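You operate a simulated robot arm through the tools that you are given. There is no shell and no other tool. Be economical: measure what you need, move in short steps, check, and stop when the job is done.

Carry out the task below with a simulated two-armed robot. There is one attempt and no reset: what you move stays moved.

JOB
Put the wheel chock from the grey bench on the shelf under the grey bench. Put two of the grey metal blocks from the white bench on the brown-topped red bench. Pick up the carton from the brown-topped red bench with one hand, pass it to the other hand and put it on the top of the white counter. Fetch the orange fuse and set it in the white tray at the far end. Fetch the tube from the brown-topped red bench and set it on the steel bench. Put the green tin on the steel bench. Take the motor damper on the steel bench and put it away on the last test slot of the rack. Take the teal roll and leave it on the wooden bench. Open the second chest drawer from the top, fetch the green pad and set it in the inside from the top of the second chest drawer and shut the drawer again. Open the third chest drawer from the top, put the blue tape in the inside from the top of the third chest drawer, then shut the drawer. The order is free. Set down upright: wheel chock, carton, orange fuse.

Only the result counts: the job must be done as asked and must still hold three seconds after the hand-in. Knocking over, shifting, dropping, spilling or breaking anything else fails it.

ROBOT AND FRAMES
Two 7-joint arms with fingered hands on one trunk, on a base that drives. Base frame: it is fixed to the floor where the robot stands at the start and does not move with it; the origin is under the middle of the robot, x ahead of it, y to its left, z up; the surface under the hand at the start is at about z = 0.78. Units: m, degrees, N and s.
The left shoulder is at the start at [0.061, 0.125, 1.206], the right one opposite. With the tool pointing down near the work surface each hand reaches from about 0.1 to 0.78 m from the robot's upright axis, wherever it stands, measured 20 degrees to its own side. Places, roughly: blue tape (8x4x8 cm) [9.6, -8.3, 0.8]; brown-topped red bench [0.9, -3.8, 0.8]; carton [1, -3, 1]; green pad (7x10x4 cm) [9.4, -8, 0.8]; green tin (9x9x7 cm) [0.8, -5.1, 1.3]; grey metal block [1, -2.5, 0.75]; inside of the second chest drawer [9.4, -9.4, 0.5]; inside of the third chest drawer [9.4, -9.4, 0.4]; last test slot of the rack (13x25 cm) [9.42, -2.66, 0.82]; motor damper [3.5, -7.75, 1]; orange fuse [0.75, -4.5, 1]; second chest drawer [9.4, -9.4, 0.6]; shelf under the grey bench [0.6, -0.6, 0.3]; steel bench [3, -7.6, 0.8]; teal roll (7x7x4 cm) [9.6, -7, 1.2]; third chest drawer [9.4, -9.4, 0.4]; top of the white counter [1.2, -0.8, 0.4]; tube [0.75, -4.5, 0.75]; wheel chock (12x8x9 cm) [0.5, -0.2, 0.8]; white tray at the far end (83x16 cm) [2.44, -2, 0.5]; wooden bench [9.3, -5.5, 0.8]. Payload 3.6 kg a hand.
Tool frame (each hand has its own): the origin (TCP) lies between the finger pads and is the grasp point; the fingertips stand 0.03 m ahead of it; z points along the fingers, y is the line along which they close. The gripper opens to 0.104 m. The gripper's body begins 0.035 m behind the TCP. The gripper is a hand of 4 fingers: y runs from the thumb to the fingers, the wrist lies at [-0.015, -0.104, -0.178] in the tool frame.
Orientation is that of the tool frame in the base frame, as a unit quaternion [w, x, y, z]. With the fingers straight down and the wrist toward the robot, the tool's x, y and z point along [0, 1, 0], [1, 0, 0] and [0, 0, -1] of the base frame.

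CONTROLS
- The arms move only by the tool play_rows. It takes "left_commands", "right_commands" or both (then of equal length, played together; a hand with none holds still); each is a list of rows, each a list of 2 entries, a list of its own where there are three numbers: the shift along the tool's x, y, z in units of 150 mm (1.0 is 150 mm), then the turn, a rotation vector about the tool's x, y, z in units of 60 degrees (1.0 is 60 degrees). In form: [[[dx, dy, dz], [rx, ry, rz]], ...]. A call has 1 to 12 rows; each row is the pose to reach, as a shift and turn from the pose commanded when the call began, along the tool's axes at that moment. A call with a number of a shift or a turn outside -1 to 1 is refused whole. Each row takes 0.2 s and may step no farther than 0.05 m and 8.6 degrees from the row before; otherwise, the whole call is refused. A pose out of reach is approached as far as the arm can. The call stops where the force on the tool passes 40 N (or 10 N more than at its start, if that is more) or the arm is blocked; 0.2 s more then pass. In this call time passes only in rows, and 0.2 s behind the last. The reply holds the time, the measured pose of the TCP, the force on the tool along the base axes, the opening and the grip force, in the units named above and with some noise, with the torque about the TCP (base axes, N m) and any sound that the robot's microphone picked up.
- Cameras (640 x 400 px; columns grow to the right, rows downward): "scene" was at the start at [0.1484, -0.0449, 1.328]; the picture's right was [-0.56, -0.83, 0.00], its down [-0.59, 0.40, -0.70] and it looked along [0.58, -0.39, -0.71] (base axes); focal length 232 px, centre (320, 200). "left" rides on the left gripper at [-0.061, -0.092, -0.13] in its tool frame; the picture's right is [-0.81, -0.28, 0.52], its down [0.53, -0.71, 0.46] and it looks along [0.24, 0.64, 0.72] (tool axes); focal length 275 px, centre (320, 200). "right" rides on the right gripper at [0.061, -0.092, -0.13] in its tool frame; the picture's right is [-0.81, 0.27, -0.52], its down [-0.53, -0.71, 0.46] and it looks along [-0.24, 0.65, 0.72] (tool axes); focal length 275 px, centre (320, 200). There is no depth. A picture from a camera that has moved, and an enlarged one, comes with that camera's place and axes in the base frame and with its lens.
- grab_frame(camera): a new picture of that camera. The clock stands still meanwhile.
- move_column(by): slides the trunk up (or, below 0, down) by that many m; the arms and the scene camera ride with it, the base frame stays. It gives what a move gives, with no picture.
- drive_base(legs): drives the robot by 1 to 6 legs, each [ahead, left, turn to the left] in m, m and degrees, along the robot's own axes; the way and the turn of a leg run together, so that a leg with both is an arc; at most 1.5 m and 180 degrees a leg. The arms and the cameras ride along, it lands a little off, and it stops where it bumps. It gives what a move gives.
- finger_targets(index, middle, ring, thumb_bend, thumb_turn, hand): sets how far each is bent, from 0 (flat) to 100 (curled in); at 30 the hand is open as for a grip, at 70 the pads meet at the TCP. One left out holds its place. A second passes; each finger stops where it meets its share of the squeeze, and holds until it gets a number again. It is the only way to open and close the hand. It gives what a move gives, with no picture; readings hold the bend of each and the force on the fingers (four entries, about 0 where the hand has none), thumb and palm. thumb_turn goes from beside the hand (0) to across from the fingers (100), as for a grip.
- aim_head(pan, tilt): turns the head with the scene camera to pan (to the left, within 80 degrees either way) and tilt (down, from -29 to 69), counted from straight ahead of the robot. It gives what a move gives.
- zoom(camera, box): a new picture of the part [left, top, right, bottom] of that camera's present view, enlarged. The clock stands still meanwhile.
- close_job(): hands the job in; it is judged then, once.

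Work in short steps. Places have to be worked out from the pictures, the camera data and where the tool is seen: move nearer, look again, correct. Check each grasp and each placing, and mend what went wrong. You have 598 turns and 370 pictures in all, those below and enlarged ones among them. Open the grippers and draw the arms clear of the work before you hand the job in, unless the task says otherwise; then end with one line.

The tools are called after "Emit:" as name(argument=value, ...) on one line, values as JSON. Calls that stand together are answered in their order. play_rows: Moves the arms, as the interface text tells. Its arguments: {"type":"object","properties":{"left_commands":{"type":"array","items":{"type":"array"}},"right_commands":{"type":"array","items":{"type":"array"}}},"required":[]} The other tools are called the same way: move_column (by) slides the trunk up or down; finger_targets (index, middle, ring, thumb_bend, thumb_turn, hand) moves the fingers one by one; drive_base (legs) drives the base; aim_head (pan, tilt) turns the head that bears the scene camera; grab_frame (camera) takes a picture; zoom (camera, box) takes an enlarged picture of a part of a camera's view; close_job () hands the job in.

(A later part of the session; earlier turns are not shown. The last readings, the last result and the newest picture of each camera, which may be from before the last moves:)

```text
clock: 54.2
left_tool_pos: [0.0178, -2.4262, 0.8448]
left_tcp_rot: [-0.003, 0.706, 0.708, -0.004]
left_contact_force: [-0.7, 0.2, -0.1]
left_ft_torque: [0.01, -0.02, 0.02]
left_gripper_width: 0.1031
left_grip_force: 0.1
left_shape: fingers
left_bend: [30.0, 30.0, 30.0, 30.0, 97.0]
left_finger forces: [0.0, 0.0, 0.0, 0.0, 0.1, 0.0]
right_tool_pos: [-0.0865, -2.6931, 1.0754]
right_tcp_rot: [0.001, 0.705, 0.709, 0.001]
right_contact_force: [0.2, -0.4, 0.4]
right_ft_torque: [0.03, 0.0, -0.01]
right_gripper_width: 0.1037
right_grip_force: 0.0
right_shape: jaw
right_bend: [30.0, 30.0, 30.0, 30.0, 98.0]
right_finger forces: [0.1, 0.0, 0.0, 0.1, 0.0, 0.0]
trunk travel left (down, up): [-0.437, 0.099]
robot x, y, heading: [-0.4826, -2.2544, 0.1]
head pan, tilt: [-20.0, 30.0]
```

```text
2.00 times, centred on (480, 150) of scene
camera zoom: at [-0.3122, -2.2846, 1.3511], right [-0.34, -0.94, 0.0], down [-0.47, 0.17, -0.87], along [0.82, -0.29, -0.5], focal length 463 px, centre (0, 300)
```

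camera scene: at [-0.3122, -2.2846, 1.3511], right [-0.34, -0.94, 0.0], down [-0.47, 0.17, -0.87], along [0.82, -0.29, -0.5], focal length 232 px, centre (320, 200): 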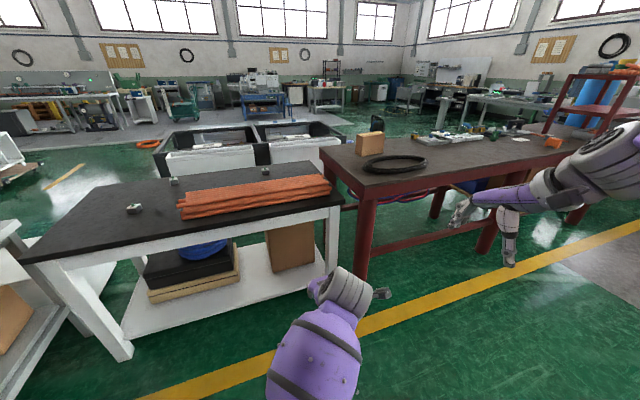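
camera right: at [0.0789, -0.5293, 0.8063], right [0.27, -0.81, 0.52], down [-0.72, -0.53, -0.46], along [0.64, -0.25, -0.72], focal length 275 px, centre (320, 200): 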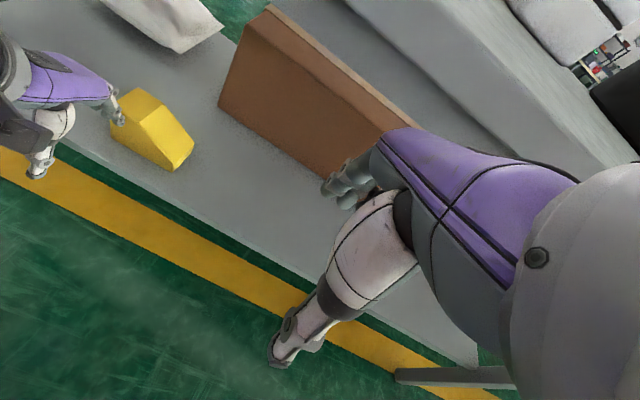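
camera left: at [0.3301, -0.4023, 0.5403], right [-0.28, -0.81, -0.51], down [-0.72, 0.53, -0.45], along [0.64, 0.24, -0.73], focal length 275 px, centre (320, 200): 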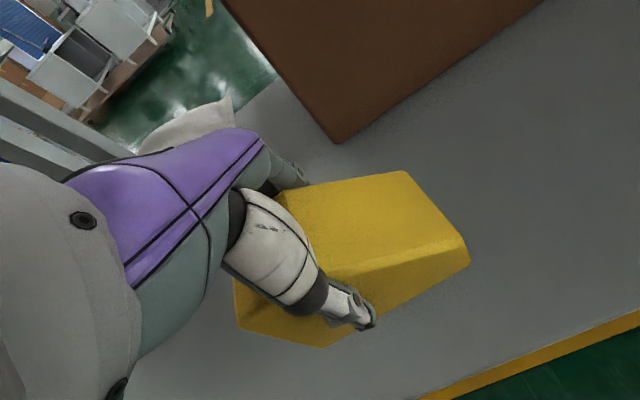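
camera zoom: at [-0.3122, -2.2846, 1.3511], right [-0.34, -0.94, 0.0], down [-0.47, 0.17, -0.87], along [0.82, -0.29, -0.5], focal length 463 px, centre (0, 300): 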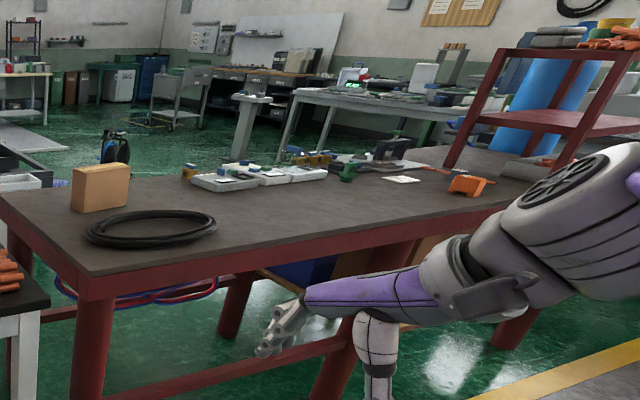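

Blocks lie on the ~0.73 m high bench near (0.93,-1.73), (1.2,-1.85), (1.2,-2.42). I'll raise the left hand and drive toward block 1.

Emit:
play_rows(left_commands=[[[0.2, 0, -0.2], [0, 0, 0]], [[0.4, 0, -0.4], [0, 0, 0]], [[0.6, 0, -0.6], [0, 0, 0]], [[0.85, 0, -0.7], [0, 0, 0]]])

Emit:
drive_base(legs=[[0.0, 0.4, 0], [0.7, 0, 0]])

Emit:
aim_head(pan=0, tilt=45)

Emit:
grab_frame(camera="scene")

Emit:
grab_frame(camera="left")

```text
clock: 55.2
left_tool_pos: [0.0202, -2.2998, 0.9509]
left_tcp_rot: [-0.003, 0.706, 0.708, -0.004]
left_contact_force: [0.0, -0.7, 0.2]
left_ft_torque: [0.0, 0.01, -0.01]
left_gripper_width: 0.1029
left_grip_force: 0.2
left_shape: fingers
left_bend: [30.0, 30.0, 30.0, 30.0, 97.0]
left_finger forces: [0.0, 0.0, 0.1, 0.0, 0.1, 0.0]
right_tool_pos: [-0.0873, -2.6928, 1.0749]
right_tcp_rot: [0.0, 0.705, 0.709, 0.0]
right_contact_force: [-0.1, -0.1, 0.9]
right_ft_torque: [-0.01, -0.01, 0.04]
right_gripper_width: 0.1038
right_grip_force: 0.0
right_shape: jaw
right_bend: [30.0, 30.0, 30.0, 30.0, 98.0]
right_finger forces: [0.0, 0.1, 0.1, 0.1, 0.0, 0.0]
trunk travel left (down, up): [-0.437, 0.099]
robot x, y, heading: [-0.4771, -2.2564, 0.3]
head pan, tilt: [-20.0, 30.0]
```

```text
clock: 62.7
left_tool_pos: [0.7151, -1.8802, 0.9497]
left_tcp_rot: [-0.003, 0.7, 0.714, -0.004]
left_contact_force: [0.2, -0.5, 0.5]
left_ft_torque: [-0.01, -0.01, -0.02]
left_gripper_width: 0.1033
left_grip_force: 0.0
left_shape: fingers
left_bend: [30.0, 30.0, 30.0, 30.0, 97.0]
left_finger forces: [0.0, 0.1, 0.1, 0.0, 0.0, 0.0]
right_tool_pos: [0.6142, -2.2739, 1.0772]
right_tcp_rot: [0.0, 0.7, 0.714, 0.0]
right_contact_force: [-0.1, 0.6, -0.1]
right_ft_torque: [0.03, 0.03, 0.02]
right_gripper_width: 0.1036
right_grip_force: 0.1
right_shape: jaw
right_bend: [30.0, 30.0, 30.0, 30.0, 98.0]
right_finger forces: [0.0, 0.0, 0.0, 0.0, 0.0, 0.0]
trunk travel left (down, up): [-0.437, 0.099]
robot x, y, heading: [0.2148, -1.8431, 1.3]
head pan, tilt: [-20.0, 30.0]
```

```text
clock: 63.5
left_tool_pos: [0.7146, -1.8804, 0.9495]
left_tcp_rot: [-0.002, 0.7, 0.714, -0.004]
left_contact_force: [-0.1, -0.5, -0.2]
left_ft_torque: [0.01, -0.01, -0.01]
left_gripper_width: 0.1031
left_grip_force: 0.0
left_shape: fingers
left_bend: [30.0, 30.0, 30.0, 30.0, 97.0]
left_finger forces: [0.0, 0.1, 0.0, 0.0, 0.1, 0.0]
right_tool_pos: [0.6148, -2.2751, 1.076]
right_tcp_rot: [0.0, 0.7, 0.714, 0.0]
right_contact_force: [-0.1, -0.6, -0.2]
right_ft_torque: [0.03, -0.01, 0.0]
right_gripper_width: 0.1035
right_grip_force: 0.1
right_shape: jaw
right_bend: [30.0, 30.0, 30.0, 30.0, 98.0]
right_finger forces: [0.0, 0.1, 0.0, 0.0, 0.1, 0.0]
trunk travel left (down, up): [-0.437, 0.099]
robot x, y, heading: [0.2201, -1.8399, 1.2]
head pan, tilt: [0.0, 45.0]
```

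```text
344 pictures are left
camera scene: at [0.3776, -1.8392, 1.3285], right [0.02, -1.0, 0.0], down [-0.71, -0.01, -0.71], along [0.71, 0.01, -0.71], focal length 232 px, centre (320, 200)
```

scene: 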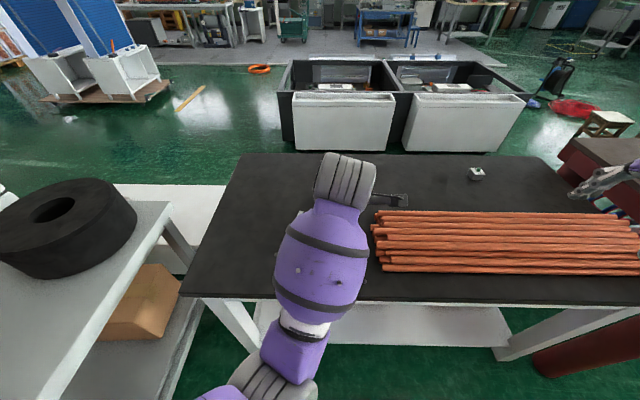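

```text
343 pictures are left
camera left: at [0.6252, -1.9437, 1.0808], right [-0.26, -0.82, -0.51], down [-0.73, 0.52, -0.45], along [0.63, 0.25, -0.73], focal length 275 px, centre (320, 200)
```

left: 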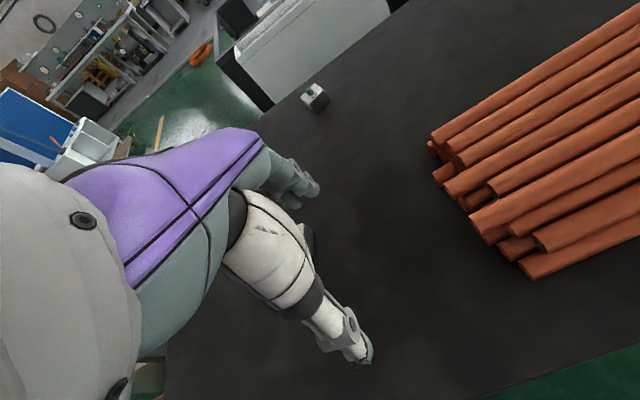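

Bench top triangulates to z≈0.735; block 1 is hidden behind the hand. I'll shift the left hand 0.13 m left so its camera sees it.

Emit:
play_rows(left_commands=[[[0.3, 0, 0], [0, 0, 0]], [[0.6, 0, 0], [0, 0, 0]], [[0.9, 0, 0], [0, 0, 0]]])

Emit:
grab_frame(camera="left")

```text
clock: 64.3
left_tool_pos: [0.7139, -1.7462, 0.948]
left_tcp_rot: [-0.002, 0.7, 0.714, -0.005]
left_contact_force: [-0.5, 0.6, -0.5]
left_ft_torque: [-0.01, 0.0, -0.01]
left_gripper_width: 0.1033
left_grip_force: 0.3
left_shape: fingers
left_bend: [30.0, 30.0, 30.0, 30.0, 97.0]
left_finger forces: [0.0, 0.1, 0.0, 0.0, 0.0, 0.0]
right_tool_pos: [0.6136, -2.2734, 1.0773]
right_tcp_rot: [0.0, 0.7, 0.714, 0.0]
right_contact_force: [1.4, -0.2, -0.1]
right_ft_torque: [-0.01, -0.01, 0.0]
right_gripper_width: 0.1037
right_grip_force: 0.2
right_shape: jaw
right_bend: [30.0, 30.0, 30.0, 30.0, 98.0]
right_finger forces: [0.1, 0.0, 0.1, 0.0, 0.0, 0.0]
trunk travel left (down, up): [-0.437, 0.099]
robot x, y, heading: [0.2137, -1.848, 1.2]
head pan, tilt: [0.0, 45.0]
```

```text
342 pictures are left
camera left: at [0.6242, -1.8097, 1.0799], right [-0.26, -0.82, -0.51], down [-0.73, 0.52, -0.45], along [0.63, 0.25, -0.73], focal length 275 px, centre (320, 200)
```

left: 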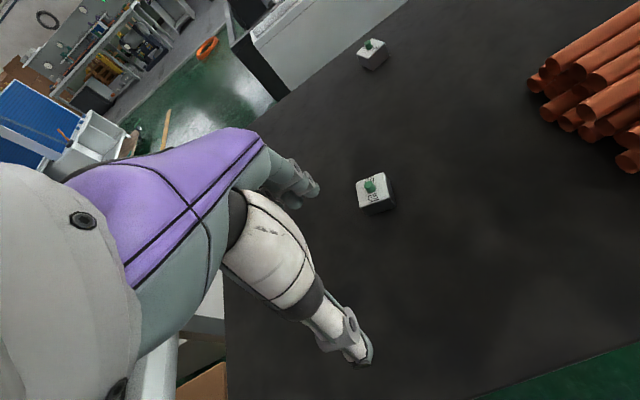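

Emit:
zoom(camera="left", box=[320, 140, 440, 220])

```text
5.00 times, centred on (380, 180) of left
camera zoom: at [0.6242, -1.8097, 1.0799], right [-0.26, -0.82, -0.51], down [-0.73, 0.52, -0.45], along [0.63, 0.25, -0.73], focal length 1376 px, centre (20, 300)
```

zoom: 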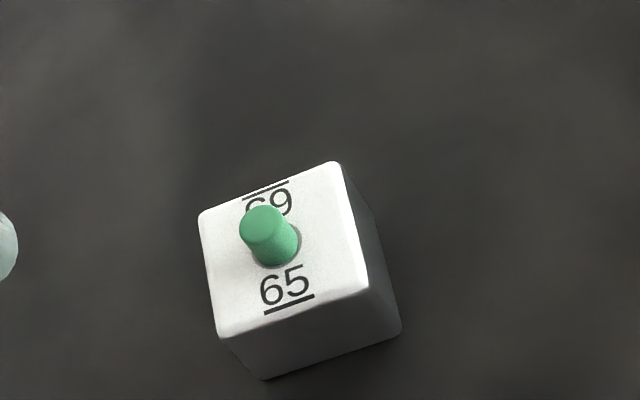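

Block 1: 4 cm cube, centre ≈(0.849,-1.780), yaw ≈-14°, top ≈0.78 with a 1.7 cm knob. Moving above with a matching turn.

Emit:
play_rows(left_commands=[[[-0.1, 0.28, 0.1], [0, 0, 0.08]], [[-0.2, 0.55, 0.2], [0, 0, 0.16]], [[-0.245, 0.8, 0.35], [0, 0, 0.24]], [[-0.245, 0.895, 0.6], [0, 0, 0.25]]])

Emit:
grab_frame(camera="left")

```text
clock: 65.3
left_tool_pos: [0.8462, -1.7796, 0.8554]
left_tcp_rot: [-0.002, 0.787, 0.617, -0.004]
left_contact_force: [0.2, 0.4, 0.1]
left_ft_torque: [-0.01, -0.02, 0.01]
left_gripper_width: 0.103
left_grip_force: 0.0
left_shape: fingers
left_bend: [30.0, 30.0, 30.0, 30.0, 97.0]
left_finger forces: [0.0, 0.0, 0.0, 0.1, 0.0, 0.1]
right_tool_pos: [0.6132, -2.2732, 1.0757]
right_tcp_rot: [0.001, 0.699, 0.715, 0.001]
right_contact_force: [-0.5, 0.4, -1.1]
right_ft_torque: [0.01, -0.01, -0.01]
right_gripper_width: 0.1038
right_grip_force: 0.0
right_shape: jaw
right_bend: [30.0, 30.0, 30.0, 30.0, 98.0]
right_finger forces: [0.1, 0.0, 0.1, 0.0, 0.0, 0.0]
trunk travel left (down, up): [-0.437, 0.099]
robot x, y, heading: [0.2143, -1.8432, 1.1]
head pan, tilt: [0.0, 45.0]
```

```text
340 pictures are left
camera left: at [0.7437, -1.8177, 0.9874], right [-0.47, -0.72, -0.51], down [-0.57, 0.69, -0.45], along [0.68, 0.08, -0.73], focal length 275 px, centre (320, 200)
```

left: 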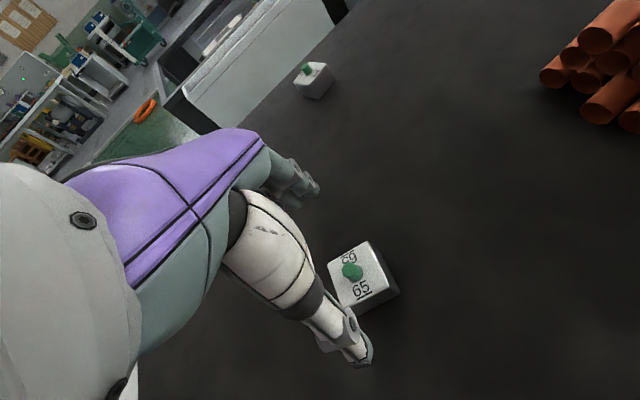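

Alignment confirmed. Descending to z≈0.775 and closing.

Emit:
play_rows(left_commands=[[[0, 0, 0.2], [0, 0, 0]], [[0, 0, 0.4], [0, 0, 0]], [[0, 0, 0.535], [0, 0, 0]]])

Emit:
finger_targets(hand="left", index=70, middle=70, ring=70, thumb_bend=70)

Emit:
play_rows(left_commands=[[[0, 0, -0.3], [0, 0, 0]], [[0, 0, -0.6], [0, 0, 0]], [[0, 0, -0.9], [0, 0, 0]]])

Emit:
grab_frame(camera="left")

```text
clock: 66.1
left_tool_pos: [0.848, -1.7795, 0.7874]
left_tcp_rot: [0.007, 0.788, 0.616, 0.004]
left_contact_force: [-3.8, -0.5, 33.6]
left_ft_torque: [-0.03, -1.32, 0.04]
left_gripper_width: 0.1033
left_grip_force: 16.9
left_shape: fingers
left_bend: [30.0, 30.0, 30.0, 30.0, 98.0]
left_finger forces: [0.4, 28.3, 0.0, 0.0, 5.2, 0.1]
right_tool_pos: [0.6089, -2.2744, 1.0797]
right_tcp_rot: [0.001, 0.7, 0.714, 0.002]
right_contact_force: [-0.8, 0.6, 0.5]
right_ft_torque: [0.01, -0.02, -0.01]
right_gripper_width: 0.1035
right_grip_force: 0.0
right_shape: jaw
right_bend: [30.0, 30.0, 30.0, 30.0, 98.0]
right_finger forces: [0.1, 0.1, 0.0, 0.0, 0.0, 0.1]
trunk travel left (down, up): [-0.437, 0.099]
robot x, y, heading: [0.2156, -1.8437, 1.5]
head pan, tilt: [0.0, 45.0]
```

```text
clock: 66.5
left_tool_pos: [0.856, -1.7815, 0.7933]
left_tcp_rot: [0.015, 0.787, 0.616, 0.009]
left_contact_force: [0.8, -0.4, 26.7]
left_ft_torque: [0.05, 0.44, -0.15]
left_gripper_width: 0.0375
left_grip_force: 25.7
left_shape: fingers
left_bend: [60.0, 62.0, 70.0, 55.0, 97.0]
left_finger forces: [6.8, 14.2, 0.2, 0.0, 30.1, 0.1]
right_tool_pos: [0.613, -2.274, 1.077]
right_tcp_rot: [0.002, 0.699, 0.715, 0.0]
right_contact_force: [1.1, -0.3, 0.6]
right_ft_torque: [-0.01, 0.03, 0.0]
right_gripper_width: 0.1035
right_grip_force: 0.1
right_shape: jaw
right_bend: [30.0, 30.0, 30.0, 30.0, 98.0]
right_finger forces: [0.0, 0.0, 0.0, 0.1, 0.0, 0.1]
trunk travel left (down, up): [-0.437, 0.099]
robot x, y, heading: [0.2154, -1.8385, 1.2]
head pan, tilt: [0.0, 45.0]
stopped (left hand): the force on the tool passed its limit at 46 N (the readings are from after the stop); the commanded pose is now the measured one
```

```text
clock: 67.3
left_tool_pos: [0.8506, -1.7789, 0.9205]
left_tcp_rot: [0.007, 0.788, 0.616, 0.004]
left_contact_force: [-0.2, 0.0, -2.2]
left_ft_torque: [-0.03, -0.01, 0.03]
left_gripper_width: 0.037
left_grip_force: 14.5
left_shape: fingers
left_bend: [60.0, 63.0, 70.0, 56.0, 96.0]
left_finger forces: [8.3, 6.4, 0.4, 0.1, 14.4, 0.0]
right_tool_pos: [0.6146, -2.2741, 1.0762]
right_tcp_rot: [0.0, 0.699, 0.715, 0.0]
right_contact_force: [0.0, -0.5, 0.6]
right_ft_torque: [-0.01, -0.02, -0.01]
right_gripper_width: 0.1037
right_grip_force: 0.0
right_shape: jaw
right_bend: [30.0, 30.0, 30.0, 30.0, 98.0]
right_finger forces: [0.0, 0.0, 0.1, 0.1, 0.1, 0.0]
trunk travel left (down, up): [-0.437, 0.099]
robot x, y, heading: [0.2148, -1.8406, 0.8]
head pan, tilt: [0.0, 45.0]
```

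```text
339 pictures are left
camera left: at [0.7458, -1.8163, 1.0504], right [-0.45, -0.72, -0.52], down [-0.56, 0.69, -0.47], along [0.69, 0.08, -0.72], focal length 275 px, centre (320, 200)
```

left: 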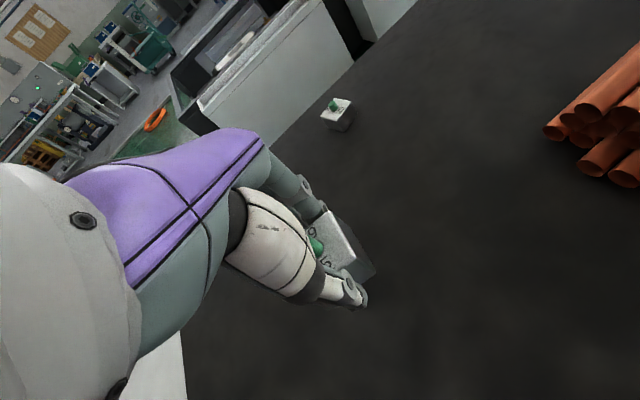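

Block 1 is lifted and held. Next block 3 (~(1.08,-2.42)) with the right hand: drive right 0.36 m and ahead 0.14 m.

Emit:
drive_base(legs=[[0, -0.36, 0], [0.14, 0, -1]])

Emit:
grab_frame(camera="right")

Emit:
grab_frame(camera="scene")

```text
clock: 72.0
left_tool_pos: [0.998, -2.1488, 0.9209]
left_tcp_rot: [0.008, 0.792, 0.611, 0.004]
left_contact_force: [-1.1, 0.5, -1.3]
left_ft_torque: [0.0, 0.0, -0.02]
left_gripper_width: 0.0372
left_grip_force: 14.6
left_shape: fingers
left_bend: [60.0, 63.0, 70.0, 56.0, 96.0]
left_finger forces: [8.3, 6.3, 0.4, 0.0, 14.3, 0.0]
right_tool_pos: [0.7531, -2.639, 1.0758]
right_tcp_rot: [0.0, 0.705, 0.709, 0.0]
right_contact_force: [0.1, -0.3, 0.0]
right_ft_torque: [0.01, 0.05, -0.01]
right_gripper_width: 0.1037
right_grip_force: 0.1
right_shape: jaw
right_bend: [30.0, 30.0, 30.0, 30.0, 98.0]
right_finger forces: [0.1, 0.0, 0.0, 0.1, 0.0, 0.0]
trunk travel left (down, up): [-0.437, 0.099]
robot x, y, heading: [0.3628, -2.2019, 0.2]
head pan, tilt: [0.0, 45.0]
```

```text
338 pictures are left
camera right: at [0.6605, -2.579, 1.2061], right [0.28, -0.81, 0.52], down [-0.71, -0.54, -0.46], along [0.65, -0.24, -0.72], focal length 275 px, centre (320, 200)
```

right: 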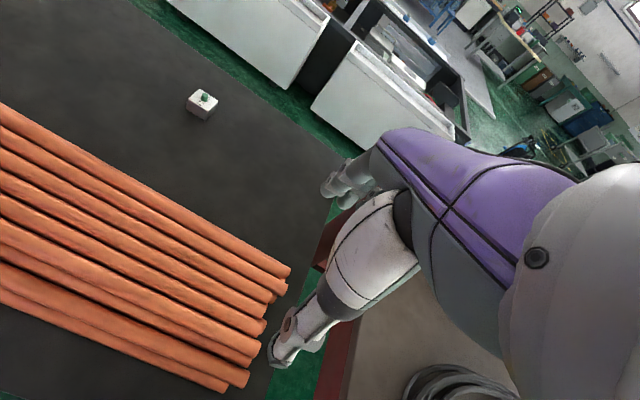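

```text
337 pictures are left
camera scene: at [0.5241, -2.2008, 1.3284], right [0.01, -1.0, 0.0], down [-0.71, 0.0, -0.71], along [0.71, 0.0, -0.71], focal length 232 px, centre (320, 200)
```

scene: 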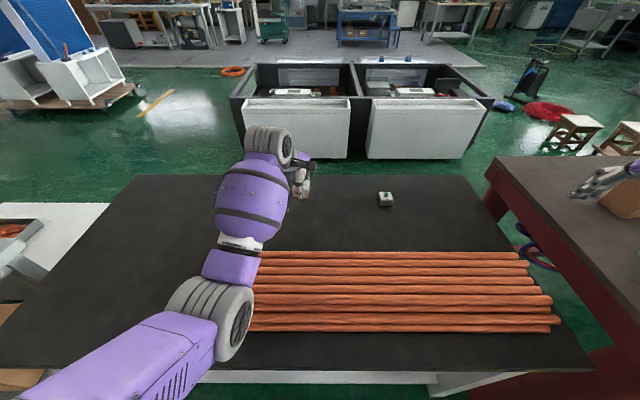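

Emit:
zoom(camera="right", box=[160, 70, 250, 130])

```text
6.67 times, centred on (205, 100) of right
camera zoom: at [0.6605, -2.579, 1.2061], right [0.28, -0.81, 0.52], down [-0.71, -0.54, -0.46], along [0.65, -0.24, -0.72], focal length 1835 px, centre (1087, 867)
```

zoom: 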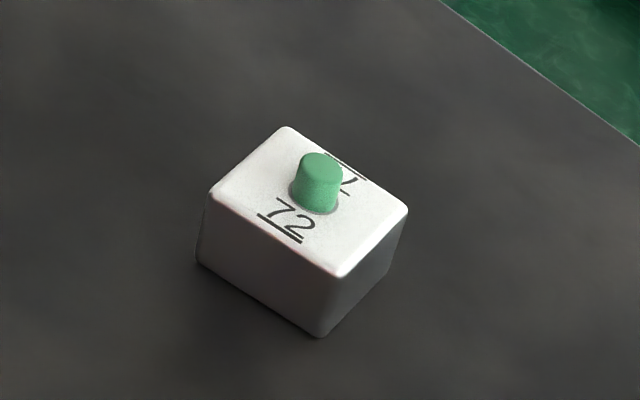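

Block 3 centre ≈(1.085,-2.416), yaw ≈0, top ≈0.787. Moving the right hand above it in two stages.

Emit:
play_rows(right_commands=[[[0.2, 0.2, 0], [0, 0, 0]], [[0.4, 0.4, 0.1], [0, 0, 0]], [[0.55, 0.6, 0.2], [0, 0, 0]], [[0.7, 0.8, 0.3], [0, 0, 0]], [[0.75, 1.0, 0.5], [0, 0, 0]]])

Emit:
play_rows(right_commands=[[[0.2, 0.2, 0.1], [0, 0, 0]], [[0.4, 0.4, 0.2], [0, 0, 0]], [[0.55, 0.6, 0.4], [0, 0, 0]], [[0.7, 0.8, 0.5], [0, 0, 0]], [[0.74, 1.0, 0.6], [0, 0, 0]]])

Emit:
grab_frame(camera="right")

```text
clock: 73.2
left_tool_pos: [0.9987, -2.1485, 0.921]
left_tcp_rot: [0.007, 0.793, 0.61, 0.004]
left_contact_force: [-0.1, 0.9, -1.0]
left_ft_torque: [-0.03, 0.01, 0.02]
left_gripper_width: 0.0369
left_grip_force: 15.1
left_shape: fingers
left_bend: [60.0, 63.0, 70.0, 56.0, 96.0]
left_finger forces: [8.2, 6.5, 0.3, 0.1, 14.4, 0.0]
right_tool_pos: [0.902, -2.5571, 1.0002]
right_tcp_rot: [-0.004, 0.702, 0.713, 0.007]
right_contact_force: [-0.1, -0.1, -0.4]
right_ft_torque: [-0.03, 0.0, -0.02]
right_gripper_width: 0.1037
right_grip_force: 0.1
right_shape: jaw
right_bend: [30.0, 30.0, 30.0, 30.0, 98.0]
right_finger forces: [0.1, 0.1, 0.1, 0.0, 0.0, 0.0]
right hand out of reach, approached as far as the arm can: row 3, 4, 5
trunk travel left (down, up): [-0.437, 0.099]
robot x, y, heading: [0.3602, -2.2063, 0.0]
head pan, tilt: [0.0, 45.0]
```

```text
clock: 74.3
left_tool_pos: [0.9995, -2.1485, 0.9218]
left_tcp_rot: [0.007, 0.792, 0.61, 0.004]
left_contact_force: [0.4, 0.1, -1.5]
left_ft_torque: [0.05, -0.02, 0.03]
left_gripper_width: 0.037
left_grip_force: 14.9
left_shape: fingers
left_bend: [60.0, 63.0, 70.0, 56.0, 96.0]
left_finger forces: [8.2, 6.4, 0.5, 0.0, 14.4, 0.0]
right_tool_pos: [1.0374, -2.5431, 0.9038]
right_tcp_rot: [-0.012, 0.693, 0.721, 0.016]
right_contact_force: [-0.7, -0.2, 0.3]
right_ft_torque: [-0.01, 0.01, 0.0]
right_gripper_width: 0.1039
right_grip_force: 0.1
right_shape: jaw
right_bend: [30.0, 30.0, 30.0, 30.0, 98.0]
right_finger forces: [0.1, 0.1, 0.1, 0.1, 0.0, 0.0]
right hand out of reach, approached as far as the arm can: row 1, 2, 3, 4, 5
trunk travel left (down, up): [-0.437, 0.099]
robot x, y, heading: [0.364, -2.2062, 0.3]
head pan, tilt: [0.0, 45.0]
```

```text
335 pictures are left
camera right: at [0.9412, -2.4902, 1.0356], right [0.3, -0.82, 0.49], down [-0.69, -0.54, -0.48], along [0.66, -0.19, -0.73], focal length 275 px, centre (320, 200)
```

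right: 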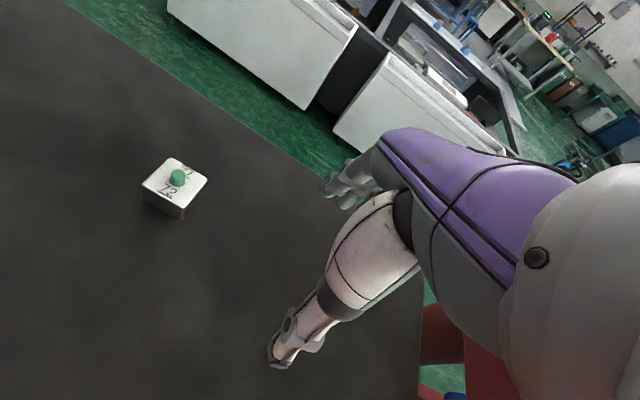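

The right arm is at a reach boundary, but the target lies at the same radius. I'll turn the robot 10° left to swing the hand to the block.

Emit:
drive_base(legs=[[0, 0, 10.4]])

Emit:
grab_frame(camera="right")

```text
clock: 75.5
left_tool_pos: [0.9772, -2.0347, 0.9216]
left_tcp_rot: [0.007, 0.735, 0.678, 0.004]
left_contact_force: [-1.0, 0.2, -1.3]
left_ft_torque: [0.03, -0.03, -0.02]
left_gripper_width: 0.0368
left_grip_force: 14.8
left_shape: fingers
left_bend: [60.0, 63.0, 70.0, 56.0, 96.0]
left_finger forces: [8.1, 6.3, 0.4, 0.1, 14.2, 0.1]
right_tool_pos: [1.0843, -2.4161, 0.9056]
right_tcp_rot: [-0.012, 0.625, 0.78, 0.015]
right_contact_force: [0.9, 0.7, 0.8]
right_ft_torque: [-0.02, -0.02, 0.0]
right_gripper_width: 0.1037
right_grip_force: 0.0
right_shape: jaw
right_bend: [30.0, 30.0, 30.0, 30.0, 98.0]
right_finger forces: [0.0, 0.0, 0.0, 0.1, 0.0, 0.0]
trunk travel left (down, up): [-0.437, 0.099]
robot x, y, heading: [0.3584, -2.1986, 10.8]
head pan, tilt: [0.0, 45.0]
```

```text
334 pictures are left
camera right: at [0.9817, -2.3813, 1.0364], right [0.44, -0.75, 0.49], down [-0.58, -0.66, -0.48], along [0.68, -0.07, -0.73], focal length 275 px, centre (320, 200)
```

right: 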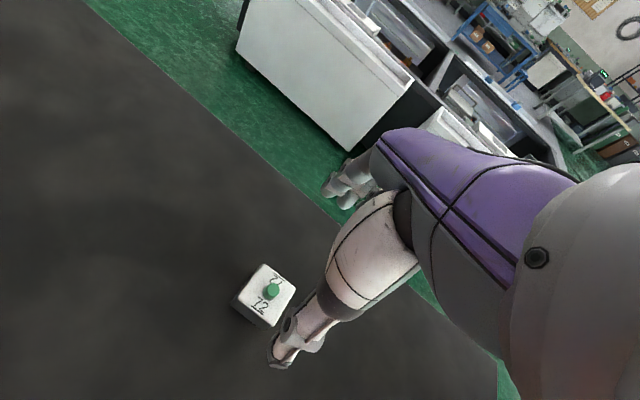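

Hand is over the block. Correcting yaw 12° and descending.

Emit:
play_rows(right_commands=[[[0, 0, 0.1], [0, 0, 0.1]], [[0, 0, 0.25], [0, 0, 0.2]], [[0, 0, 0.4], [0, 0, 0.2]]])

Emit:
grab_frame(camera="right")

```text
clock: 76.2
left_tool_pos: [0.9793, -2.0339, 0.9216]
left_tcp_rot: [0.008, 0.735, 0.678, 0.004]
left_contact_force: [0.4, -0.7, -1.9]
left_ft_torque: [0.02, 0.01, 0.0]
left_gripper_width: 0.0371
left_grip_force: 14.9
left_shape: fingers
left_bend: [60.0, 63.0, 70.0, 56.0, 96.0]
left_finger forces: [8.1, 6.3, 0.4, 0.0, 14.2, 0.0]
right_tool_pos: [1.0756, -2.4663, 0.8444]
right_tcp_rot: [-0.019, 0.698, 0.716, 0.023]
right_contact_force: [-0.5, 0.0, 0.2]
right_ft_torque: [0.02, 0.0, -0.03]
right_gripper_width: 0.1036
right_grip_force: 0.1
right_shape: jaw
right_bend: [30.0, 30.0, 30.0, 30.0, 98.0]
right_finger forces: [0.0, 0.0, 0.0, 0.1, 0.1, 0.0]
right hand out of reach, approached as far as the arm can: row 1, 2, 3
trunk travel left (down, up): [-0.437, 0.099]
robot x, y, heading: [0.3612, -2.2011, 10.6]
head pan, tilt: [0.0, 45.0]
```

```text
333 pictures are left
camera right: at [0.9816, -2.4157, 0.977], right [0.29, -0.83, 0.47], down [-0.7, -0.52, -0.49], along [0.65, -0.18, -0.73], focal length 275 px, centre (320, 200)
```

right: 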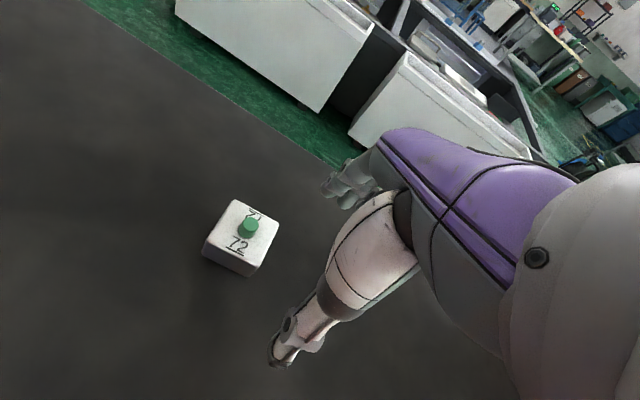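

Reach limit pushes the hand right. I'll return the yaw and shift left to the block.

Emit:
play_rows(right_commands=[[[0.1, 0.02, 0], [0, 0, -0.1]], [[0.25, 0.04, 0], [0, 0, -0.2]], [[0.34, 0.06, 0], [0, 0, -0.2]]])

Emit:
grab_frame(camera="right")

```text
clock: 77.0
left_tool_pos: [0.9777, -2.0361, 0.9216]
left_tcp_rot: [0.007, 0.735, 0.678, 0.004]
left_contact_force: [-0.5, -0.6, -2.4]
left_ft_torque: [0.02, 0.01, 0.03]
left_gripper_width: 0.0371
left_grip_force: 15.0
left_shape: fingers
left_bend: [60.0, 63.0, 70.0, 56.0, 96.0]
left_finger forces: [8.1, 6.4, 0.4, 0.0, 14.3, 0.0]
right_tool_pos: [1.0949, -2.4101, 0.8555]
right_tcp_rot: [-0.014, 0.624, 0.781, 0.017]
right_contact_force: [-0.3, 0.1, 0.1]
right_ft_torque: [-0.01, 0.04, -0.05]
right_gripper_width: 0.104
right_grip_force: 0.1
right_shape: jaw
right_bend: [30.0, 30.0, 30.0, 30.0, 98.0]
right_finger forces: [0.0, 0.0, 0.0, 0.1, 0.0, 0.0]
right hand out of reach, approached as far as the arm can: row 1, 2, 3
trunk travel left (down, up): [-0.437, 0.099]
robot x, y, heading: [0.3593, -2.2022, 10.4]
head pan, tilt: [0.0, 45.0]
```

```text
332 pictures are left
camera right: at [0.9913, -2.3775, 0.9866], right [0.45, -0.75, 0.49], down [-0.58, -0.66, -0.48], along [0.68, -0.06, -0.73], focal length 275 px, centre (320, 200)
```

right: 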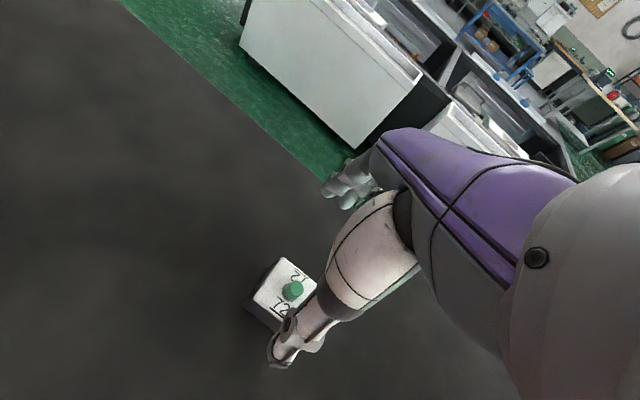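

Block at (1.08,-2.417), hand at (1.095,-2.41). Descend to z≈0.797 with a small pull-back.

Emit:
play_rows(right_commands=[[[-0.03, -0.1, 0.1], [0, 0, 0]], [[-0.03, -0.1, 0.25], [0, 0, 0]], [[-0.03, -0.1, 0.38], [0, 0, 0]]])

Emit:
grab_frame(camera="right")

```text
clock: 77.8
left_tool_pos: [0.9778, -2.0361, 0.9222]
left_tcp_rot: [0.007, 0.735, 0.678, 0.004]
left_contact_force: [0.7, 0.5, -1.4]
left_ft_torque: [0.01, -0.02, 0.02]
left_gripper_width: 0.037
left_grip_force: 14.5
left_shape: fingers
left_bend: [60.0, 63.0, 70.0, 56.0, 96.0]
left_finger forces: [8.2, 6.3, 0.5, 0.0, 14.3, 0.0]
right_tool_pos: [1.0671, -2.4168, 0.8128]
right_tcp_rot: [-0.012, 0.625, 0.78, 0.015]
right_contact_force: [-0.1, -0.2, 0.8]
right_ft_torque: [0.0, -0.03, 0.0]
right_gripper_width: 0.104
right_grip_force: 0.1
right_shape: jaw
right_bend: [30.0, 30.0, 30.0, 30.0, 98.0]
right_finger forces: [0.0, 0.1, 0.0, 0.0, 0.0, 0.0]
right hand out of reach, approached as far as the arm can: row 2, 3
trunk travel left (down, up): [-0.437, 0.099]
robot x, y, heading: [0.3576, -2.2047, 10.4]
head pan, tilt: [0.0, 45.0]
```

```text
331 pictures are left
camera right: at [0.9636, -2.3818, 0.9428], right [0.44, -0.75, 0.49], down [-0.58, -0.66, -0.48], along [0.68, -0.07, -0.73], focal length 275 px, centre (320, 200)
```

right: 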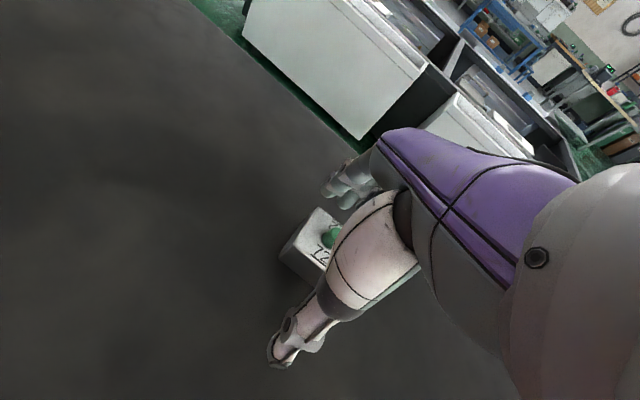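

I'm at arm's radial limit; lowering the trunk 0.016 m gives the remaining descent, then close.

Emit:
move_column(by=-0.016)

Emit:
finger_targets(hand="right", index=70, middle=70, ring=70, thumb_bend=70)

Emit:
grab_frame(camera="right")

```text
clock: 78.5
left_tool_pos: [0.9793, -2.0354, 0.9069]
left_tcp_rot: [0.008, 0.735, 0.678, 0.005]
left_contact_force: [0.6, 0.2, -2.1]
left_ft_torque: [0.0, -0.04, -0.06]
left_gripper_width: 0.0371
left_grip_force: 14.5
left_shape: fingers
left_bend: [60.0, 63.0, 70.0, 56.0, 96.0]
left_finger forces: [8.1, 6.3, 0.5, 0.0, 14.3, 0.0]
right_tool_pos: [1.0674, -2.416, 0.7958]
right_tcp_rot: [-0.011, 0.626, 0.78, 0.016]
right_contact_force: [1.4, -0.1, 0.0]
right_ft_torque: [-0.01, -0.04, -0.01]
right_gripper_width: 0.1041
right_grip_force: 0.0
right_shape: jaw
right_bend: [30.0, 30.0, 30.0, 30.0, 98.0]
right_finger forces: [0.0, 0.0, 0.0, 0.0, 0.0, 0.1]
trunk travel left (down, up): [-0.421, 0.115]
robot x, y, heading: [0.3599, -2.2013, 10.4]
head pan, tilt: [0.0, 45.0]
```

```text
clock: 79.5
left_tool_pos: [0.9781, -2.0366, 0.9063]
left_tcp_rot: [0.007, 0.735, 0.678, 0.005]
left_contact_force: [0.2, -0.3, -1.5]
left_ft_torque: [0.03, 0.0, 0.0]
left_gripper_width: 0.037
left_grip_force: 14.8
left_shape: fingers
left_bend: [60.0, 63.0, 70.0, 56.0, 96.0]
left_finger forces: [8.1, 6.3, 0.4, 0.1, 14.2, 0.0]
right_tool_pos: [1.0669, -2.417, 0.7948]
right_tcp_rot: [-0.011, 0.626, 0.779, 0.015]
right_contact_force: [0.3, 0.9, -0.1]
right_ft_torque: [0.0, -0.02, -0.04]
right_gripper_width: 0.0372
right_grip_force: 16.9
right_shape: fingers
right_bend: [60.0, 64.0, 65.0, 55.0, 94.0]
right_finger forces: [7.2, 5.8, 3.3, 0.0, 16.8, 0.0]
trunk travel left (down, up): [-0.421, 0.115]
robot x, y, heading: [0.361, -2.2059, 10.5]
head pan, tilt: [0.0, 45.0]
```

```text
330 pictures are left
camera right: at [0.963, -2.3821, 0.9268], right [0.44, -0.75, 0.49], down [-0.58, -0.66, -0.48], along [0.68, -0.07, -0.73], focal length 275 px, centre (320, 200)
```

right: 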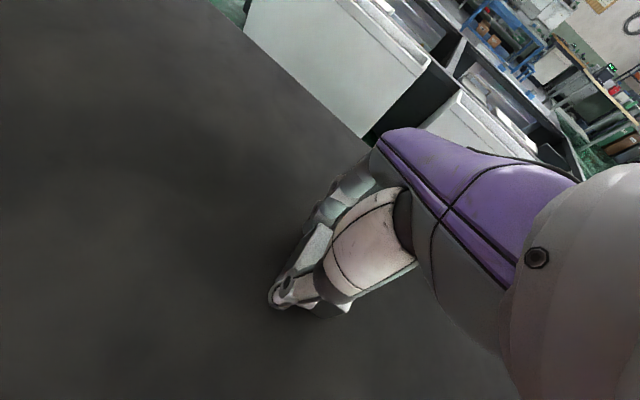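

Both blocks held. Raise the hands and trunk, then back away and turn straight.

Emit:
play_rows(right_commands=[[[0, -0.1, -0.3], [0, 0, 0]], [[0, -0.3, -0.5], [0, 0, 0]], [[0, -0.5, -0.7], [0, 0, 0]], [[0, -0.7, -0.9], [0, 0, 0]]], left_commands=[[[0, -0.1, -0.2], [0, 0, 0]], [[0, -0.3, -0.4], [0, 0, 0]], [[0, -0.5, -0.6], [0, 0, 0]], [[0, -0.7, -0.7], [0, 0, 0]]])

Emit:
move_column(by=0.1)

Emit:
drive_base(legs=[[-0.6, 0, 0], [0, 0, -10.4]])

Emit:
aim_head(pan=-40, tilt=30)

Emit:
grab_frame(camera="scene")

```text
clock: 80.5
left_tool_pos: [0.8727, -2.0267, 1.008]
left_tcp_rot: [0.007, 0.735, 0.678, 0.005]
left_contact_force: [0.0, -0.9, -0.9]
left_ft_torque: [0.0, -0.02, 0.03]
left_gripper_width: 0.0371
left_grip_force: 14.5
left_shape: fingers
left_bend: [60.0, 63.0, 70.0, 57.0, 96.0]
left_finger forces: [8.1, 6.3, 0.5, 0.0, 14.2, 0.1]
right_tool_pos: [0.959, -2.4458, 0.9307]
right_tcp_rot: [-0.012, 0.626, 0.779, 0.015]
right_contact_force: [-0.9, 0.2, -1.0]
right_ft_torque: [0.01, 0.0, -0.02]
right_gripper_width: 0.037
right_grip_force: 16.0
right_shape: fingers
right_bend: [60.0, 64.0, 65.0, 55.0, 94.0]
right_finger forces: [7.3, 5.7, 3.3, 0.0, 16.6, 0.1]
trunk travel left (down, up): [-0.421, 0.115]
robot x, y, heading: [0.3627, -2.2029, 10.5]
head pan, tilt: [0.0, 45.0]
```

```text
clock: 81.8
left_tool_pos: [0.8711, -2.0263, 1.1078]
left_tcp_rot: [0.005, 0.735, 0.678, 0.003]
left_contact_force: [0.1, -0.1, -1.7]
left_ft_torque: [0.02, -0.02, 0.03]
left_gripper_width: 0.0371
left_grip_force: 14.5
left_shape: fingers
left_bend: [60.0, 63.0, 70.0, 57.0, 96.0]
left_finger forces: [8.0, 6.4, 0.5, 0.0, 14.2, 0.0]
right_tool_pos: [0.9639, -2.4436, 1.029]
right_tcp_rot: [-0.013, 0.626, 0.78, 0.013]
right_contact_force: [0.0, 1.1, -1.5]
right_ft_torque: [0.01, -0.02, -0.01]
right_gripper_width: 0.0369
right_grip_force: 15.9
right_shape: fingers
right_bend: [60.0, 64.0, 65.0, 55.0, 94.0]
right_finger forces: [7.4, 5.7, 3.3, 0.1, 16.5, 0.0]
trunk travel left (down, up): [-0.521, 0.015]
robot x, y, heading: [0.3622, -2.2063, 10.4]
head pan, tilt: [0.0, 45.0]
```

```text
clock: 85.9
left_tool_pos: [0.3117, -2.2247, 1.1087]
left_tcp_rot: [0.007, 0.787, 0.617, 0.004]
left_contact_force: [-0.1, -0.6, -1.1]
left_ft_torque: [-0.01, -0.04, -0.03]
left_gripper_width: 0.0371
left_grip_force: 14.3
left_shape: fingers
left_bend: [60.0, 63.0, 70.0, 57.0, 96.0]
left_finger forces: [8.1, 6.4, 0.5, 0.1, 14.1, 0.0]
right_tool_pos: [0.3344, -2.6525, 1.0294]
right_tcp_rot: [-0.01, 0.687, 0.726, 0.016]
right_contact_force: [0.1, 0.1, -0.4]
right_ft_torque: [0.01, -0.02, -0.01]
right_gripper_width: 0.0372
right_grip_force: 16.5
right_shape: fingers
right_bend: [60.0, 64.0, 65.0, 55.0, 94.0]
right_finger forces: [7.3, 5.6, 3.3, 0.2, 16.4, 0.0]
trunk travel left (down, up): [-0.521, 0.015]
robot x, y, heading: [-0.2211, -2.3149, 1.1]
head pan, tilt: [0.0, 45.0]
```

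```text
clock: 86.9
left_tool_pos: [0.313, -2.2246, 1.1084]
left_tcp_rot: [0.008, 0.788, 0.616, 0.004]
left_contact_force: [0.2, -0.3, -1.2]
left_ft_torque: [0.0, 0.02, 0.02]
left_gripper_width: 0.0368
left_grip_force: 14.5
left_shape: fingers
left_bend: [60.0, 63.0, 70.0, 57.0, 96.0]
left_finger forces: [8.0, 6.3, 0.5, 0.0, 14.1, 0.0]
right_tool_pos: [0.3351, -2.6515, 1.0309]
right_tcp_rot: [-0.01, 0.687, 0.726, 0.016]
right_contact_force: [0.4, -0.2, -1.1]
right_ft_torque: [-0.03, -0.02, 0.0]
right_gripper_width: 0.037
right_grip_force: 16.1
right_shape: fingers
right_bend: [60.0, 64.0, 65.0, 55.0, 94.0]
right_finger forces: [7.3, 5.6, 3.2, 0.0, 16.4, 0.0]
trunk travel left (down, up): [-0.521, 0.015]
robot x, y, heading: [-0.2194, -2.3166, 1.3]
head pan, tilt: [-40.0, 30.0]
```

```text
329 pictures are left
camera scene: at [-0.1305, -2.37, 1.4472], right [-0.63, -0.78, 0.0], down [-0.39, 0.31, -0.87], along [0.67, -0.54, -0.5], focal length 232 px, centre (320, 200)
```

scene: 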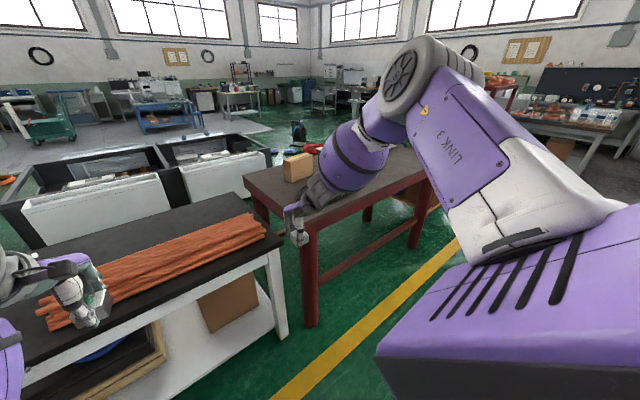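

Now drive right along the corridor to y≈-3.2 in front of the red bench and look.

Emit:
drive_base(legs=[[0, -0.9, -1.2]])

Emit:
aim_head(pan=0, tilt=40)

Emit:
grab_frame(camera="scene")

```text
clock: 95.2
left_tool_pos: [0.3207, -3.1365, 1.1087]
left_tcp_rot: [0.007, 0.795, 0.606, 0.003]
left_contact_force: [0.0, -0.3, -2.0]
left_ft_torque: [-0.02, 0.01, -0.02]
left_gripper_width: 0.0366
left_grip_force: 14.3
left_shape: fingers
left_bend: [60.0, 63.0, 70.0, 57.0, 96.0]
left_finger forces: [7.9, 6.3, 0.4, 0.2, 14.1, 0.1]
right_tool_pos: [0.3312, -3.5638, 1.0291]
right_tcp_rot: [-0.01, 0.698, 0.716, 0.015]
right_contact_force: [1.0, 0.1, -1.4]
right_ft_torque: [0.01, -0.01, -0.04]
right_gripper_width: 0.0368
right_grip_force: 16.1
right_shape: fingers
right_bend: [60.0, 64.0, 65.0, 55.0, 94.0]
right_finger forces: [7.3, 5.6, 3.2, 0.0, 16.5, 0.0]
trunk travel left (down, up): [-0.521, 0.015]
robot x, y, heading: [-0.2126, -3.2121, -0.4]
head pan, tilt: [-40.0, 30.0]
```

```text
clock: 96.2
left_tool_pos: [0.3197, -3.1359, 1.1078]
left_tcp_rot: [0.008, 0.796, 0.606, 0.004]
left_contact_force: [0.0, 0.0, -1.3]
left_ft_torque: [0.0, -0.03, 0.0]
left_gripper_width: 0.0369
left_grip_force: 14.8
left_shape: fingers
left_bend: [60.0, 63.0, 70.0, 57.0, 96.0]
left_finger forces: [8.1, 6.4, 0.5, 0.0, 14.2, 0.0]
right_tool_pos: [0.3322, -3.5645, 1.0296]
right_tcp_rot: [-0.01, 0.698, 0.716, 0.015]
right_contact_force: [0.0, -0.1, -2.4]
right_ft_torque: [0.03, -0.01, 0.05]
right_gripper_width: 0.0369
right_grip_force: 17.2
right_shape: fingers
right_bend: [60.0, 64.0, 65.0, 55.0, 94.0]
right_finger forces: [7.3, 5.6, 3.2, 0.0, 16.4, 0.1]
trunk travel left (down, up): [-0.521, 0.015]
robot x, y, heading: [-0.2138, -3.2105, -0.4]
head pan, tilt: [0.0, 40.0]
```

```text
328 pictures are left
camera scene: at [-0.1103, -3.2116, 1.4319], right [-0.01, -1.0, 0.0], down [-0.64, 0.01, -0.77], along [0.77, -0.01, -0.64], focal length 232 px, centre (320, 200)
```

scene: 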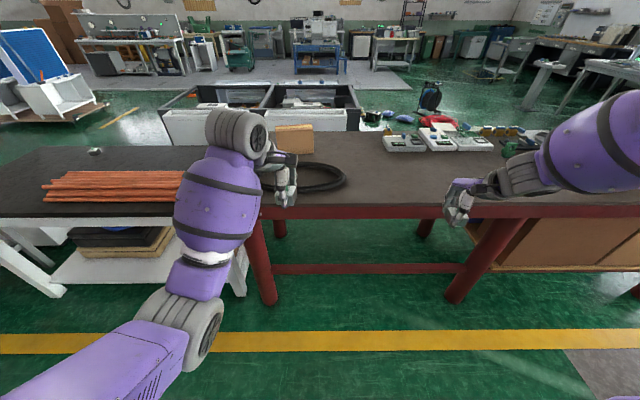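

Bench height is uncertain; I'll take hand-camera views for triangulation.

Emit:
grab_frame(camera="right")

Emit:
grab_frame(camera="left")

```text
327 pictures are left
camera right: at [0.2364, -3.5102, 1.1609], right [0.29, -0.82, 0.49], down [-0.7, -0.53, -0.48], along [0.66, -0.2, -0.73], focal length 275 px, centre (320, 200)
```

right: 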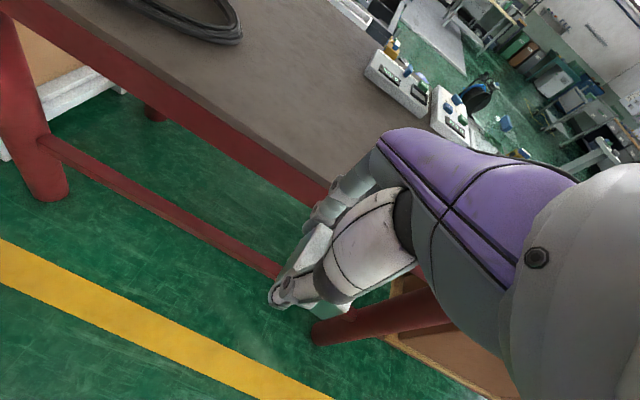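

```text
326 pictures are left
camera left: at [0.2139, -3.1705, 1.2375], right [-0.47, -0.71, -0.52], down [-0.54, 0.7, -0.47], along [0.7, 0.06, -0.71], focal length 275 px, centre (320, 200)
```

left: 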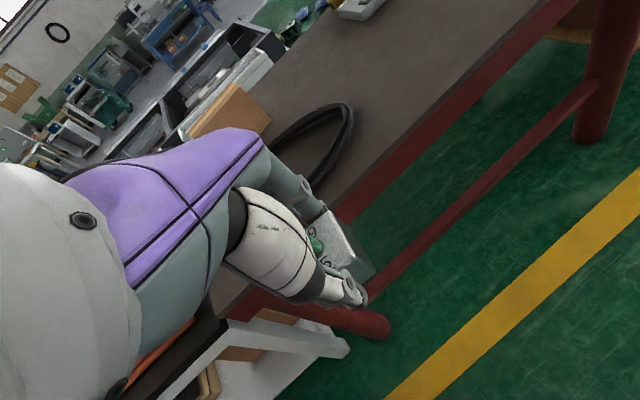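

Triangulating the tray corners gives bench top z≈0.86, front edge x≈0.54; the ring spans y≈-2.95…-3.35. I'll drive forward 0.29 m and set the right block at (0.62,-3.56).

Emit:
drive_base(legs=[[0.29, 0, 0]])

Emit:
play_rows(right_commands=[[[0, 0, 0.2], [0, 0, 0]], [[0, 0, 0.4], [0, 0, 0]], [[0, 0, 0.5], [0, 0, 0]]])

Emit:
grab_frame(camera="right")

Emit:
grab_frame(camera="left")

```text
clock: 98.2
left_tool_pos: [0.6043, -3.1351, 1.1083]
left_tcp_rot: [0.008, 0.795, 0.606, 0.004]
left_contact_force: [-0.6, 0.1, -1.5]
left_ft_torque: [0.04, 0.02, 0.02]
left_gripper_width: 0.0371
left_grip_force: 14.4
left_shape: fingers
left_bend: [60.0, 63.0, 70.0, 57.0, 96.0]
left_finger forces: [8.0, 6.3, 0.5, 0.0, 14.1, 0.0]
right_tool_pos: [0.6184, -3.562, 1.0293]
right_tcp_rot: [-0.01, 0.696, 0.718, 0.016]
right_contact_force: [0.5, 0.0, -0.8]
right_ft_torque: [0.02, -0.02, 0.04]
right_gripper_width: 0.0372
right_grip_force: 16.0
right_shape: fingers
right_bend: [60.0, 64.0, 65.0, 55.0, 94.0]
right_finger forces: [7.3, 5.6, 3.3, 0.0, 16.4, 0.0]
trunk travel left (down, up): [-0.521, 0.015]
robot x, y, heading: [0.069, -3.2103, -0.2]
head pan, tilt: [0.0, 40.0]
```

```text
clock: 99.0
left_tool_pos: [0.6053, -3.1356, 1.1082]
left_tcp_rot: [0.008, 0.795, 0.606, 0.004]
left_contact_force: [1.2, 0.7, -0.9]
left_ft_torque: [0.0, 0.01, -0.05]
left_gripper_width: 0.0369
left_grip_force: 15.0
left_shape: fingers
left_bend: [60.0, 63.0, 70.0, 57.0, 96.0]
left_finger forces: [8.0, 6.3, 0.5, 0.0, 14.1, 0.0]
right_tool_pos: [0.6191, -3.5598, 0.9546]
right_tcp_rot: [-0.01, 0.696, 0.718, 0.016]
right_contact_force: [0.7, 0.2, -1.0]
right_ft_torque: [0.03, -0.01, -0.01]
right_gripper_width: 0.0369
right_grip_force: 15.8
right_shape: fingers
right_bend: [60.0, 64.0, 65.0, 55.0, 94.0]
right_finger forces: [7.2, 5.6, 3.3, 0.0, 16.3, 0.0]
trunk travel left (down, up): [-0.521, 0.015]
robot x, y, heading: [0.073, -3.2126, -0.1]
head pan, tilt: [0.0, 40.0]
```

```text
325 pictures are left
camera right: at [0.5235, -3.5066, 1.086], right [0.3, -0.82, 0.49], down [-0.69, -0.54, -0.48], along [0.66, -0.2, -0.73], focal length 275 px, centre (320, 200)
```

right: 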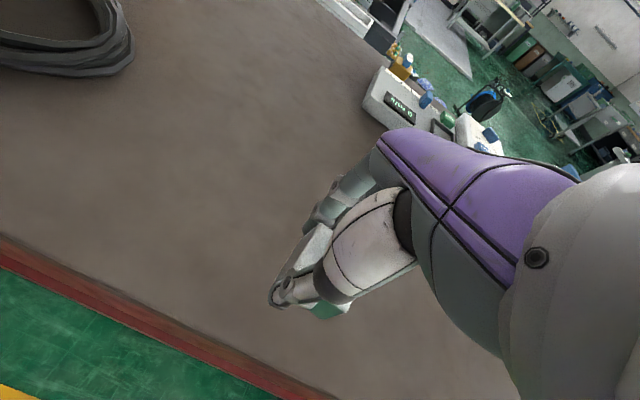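

```text
324 pictures are left
camera left: at [0.499, -3.1701, 1.2375], right [-0.47, -0.71, -0.52], down [-0.54, 0.7, -0.47], along [0.7, 0.06, -0.71], focal length 275 px, centre (320, 200)
```

left: 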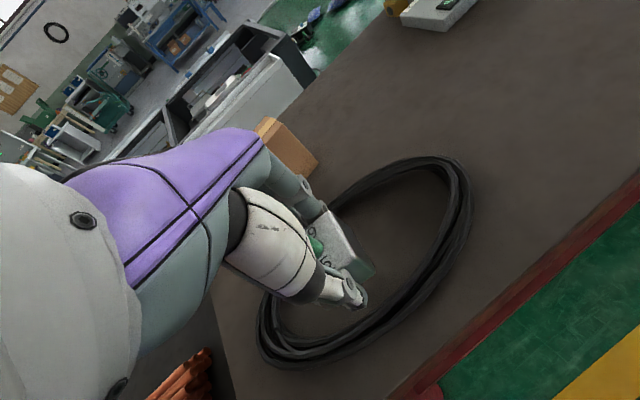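

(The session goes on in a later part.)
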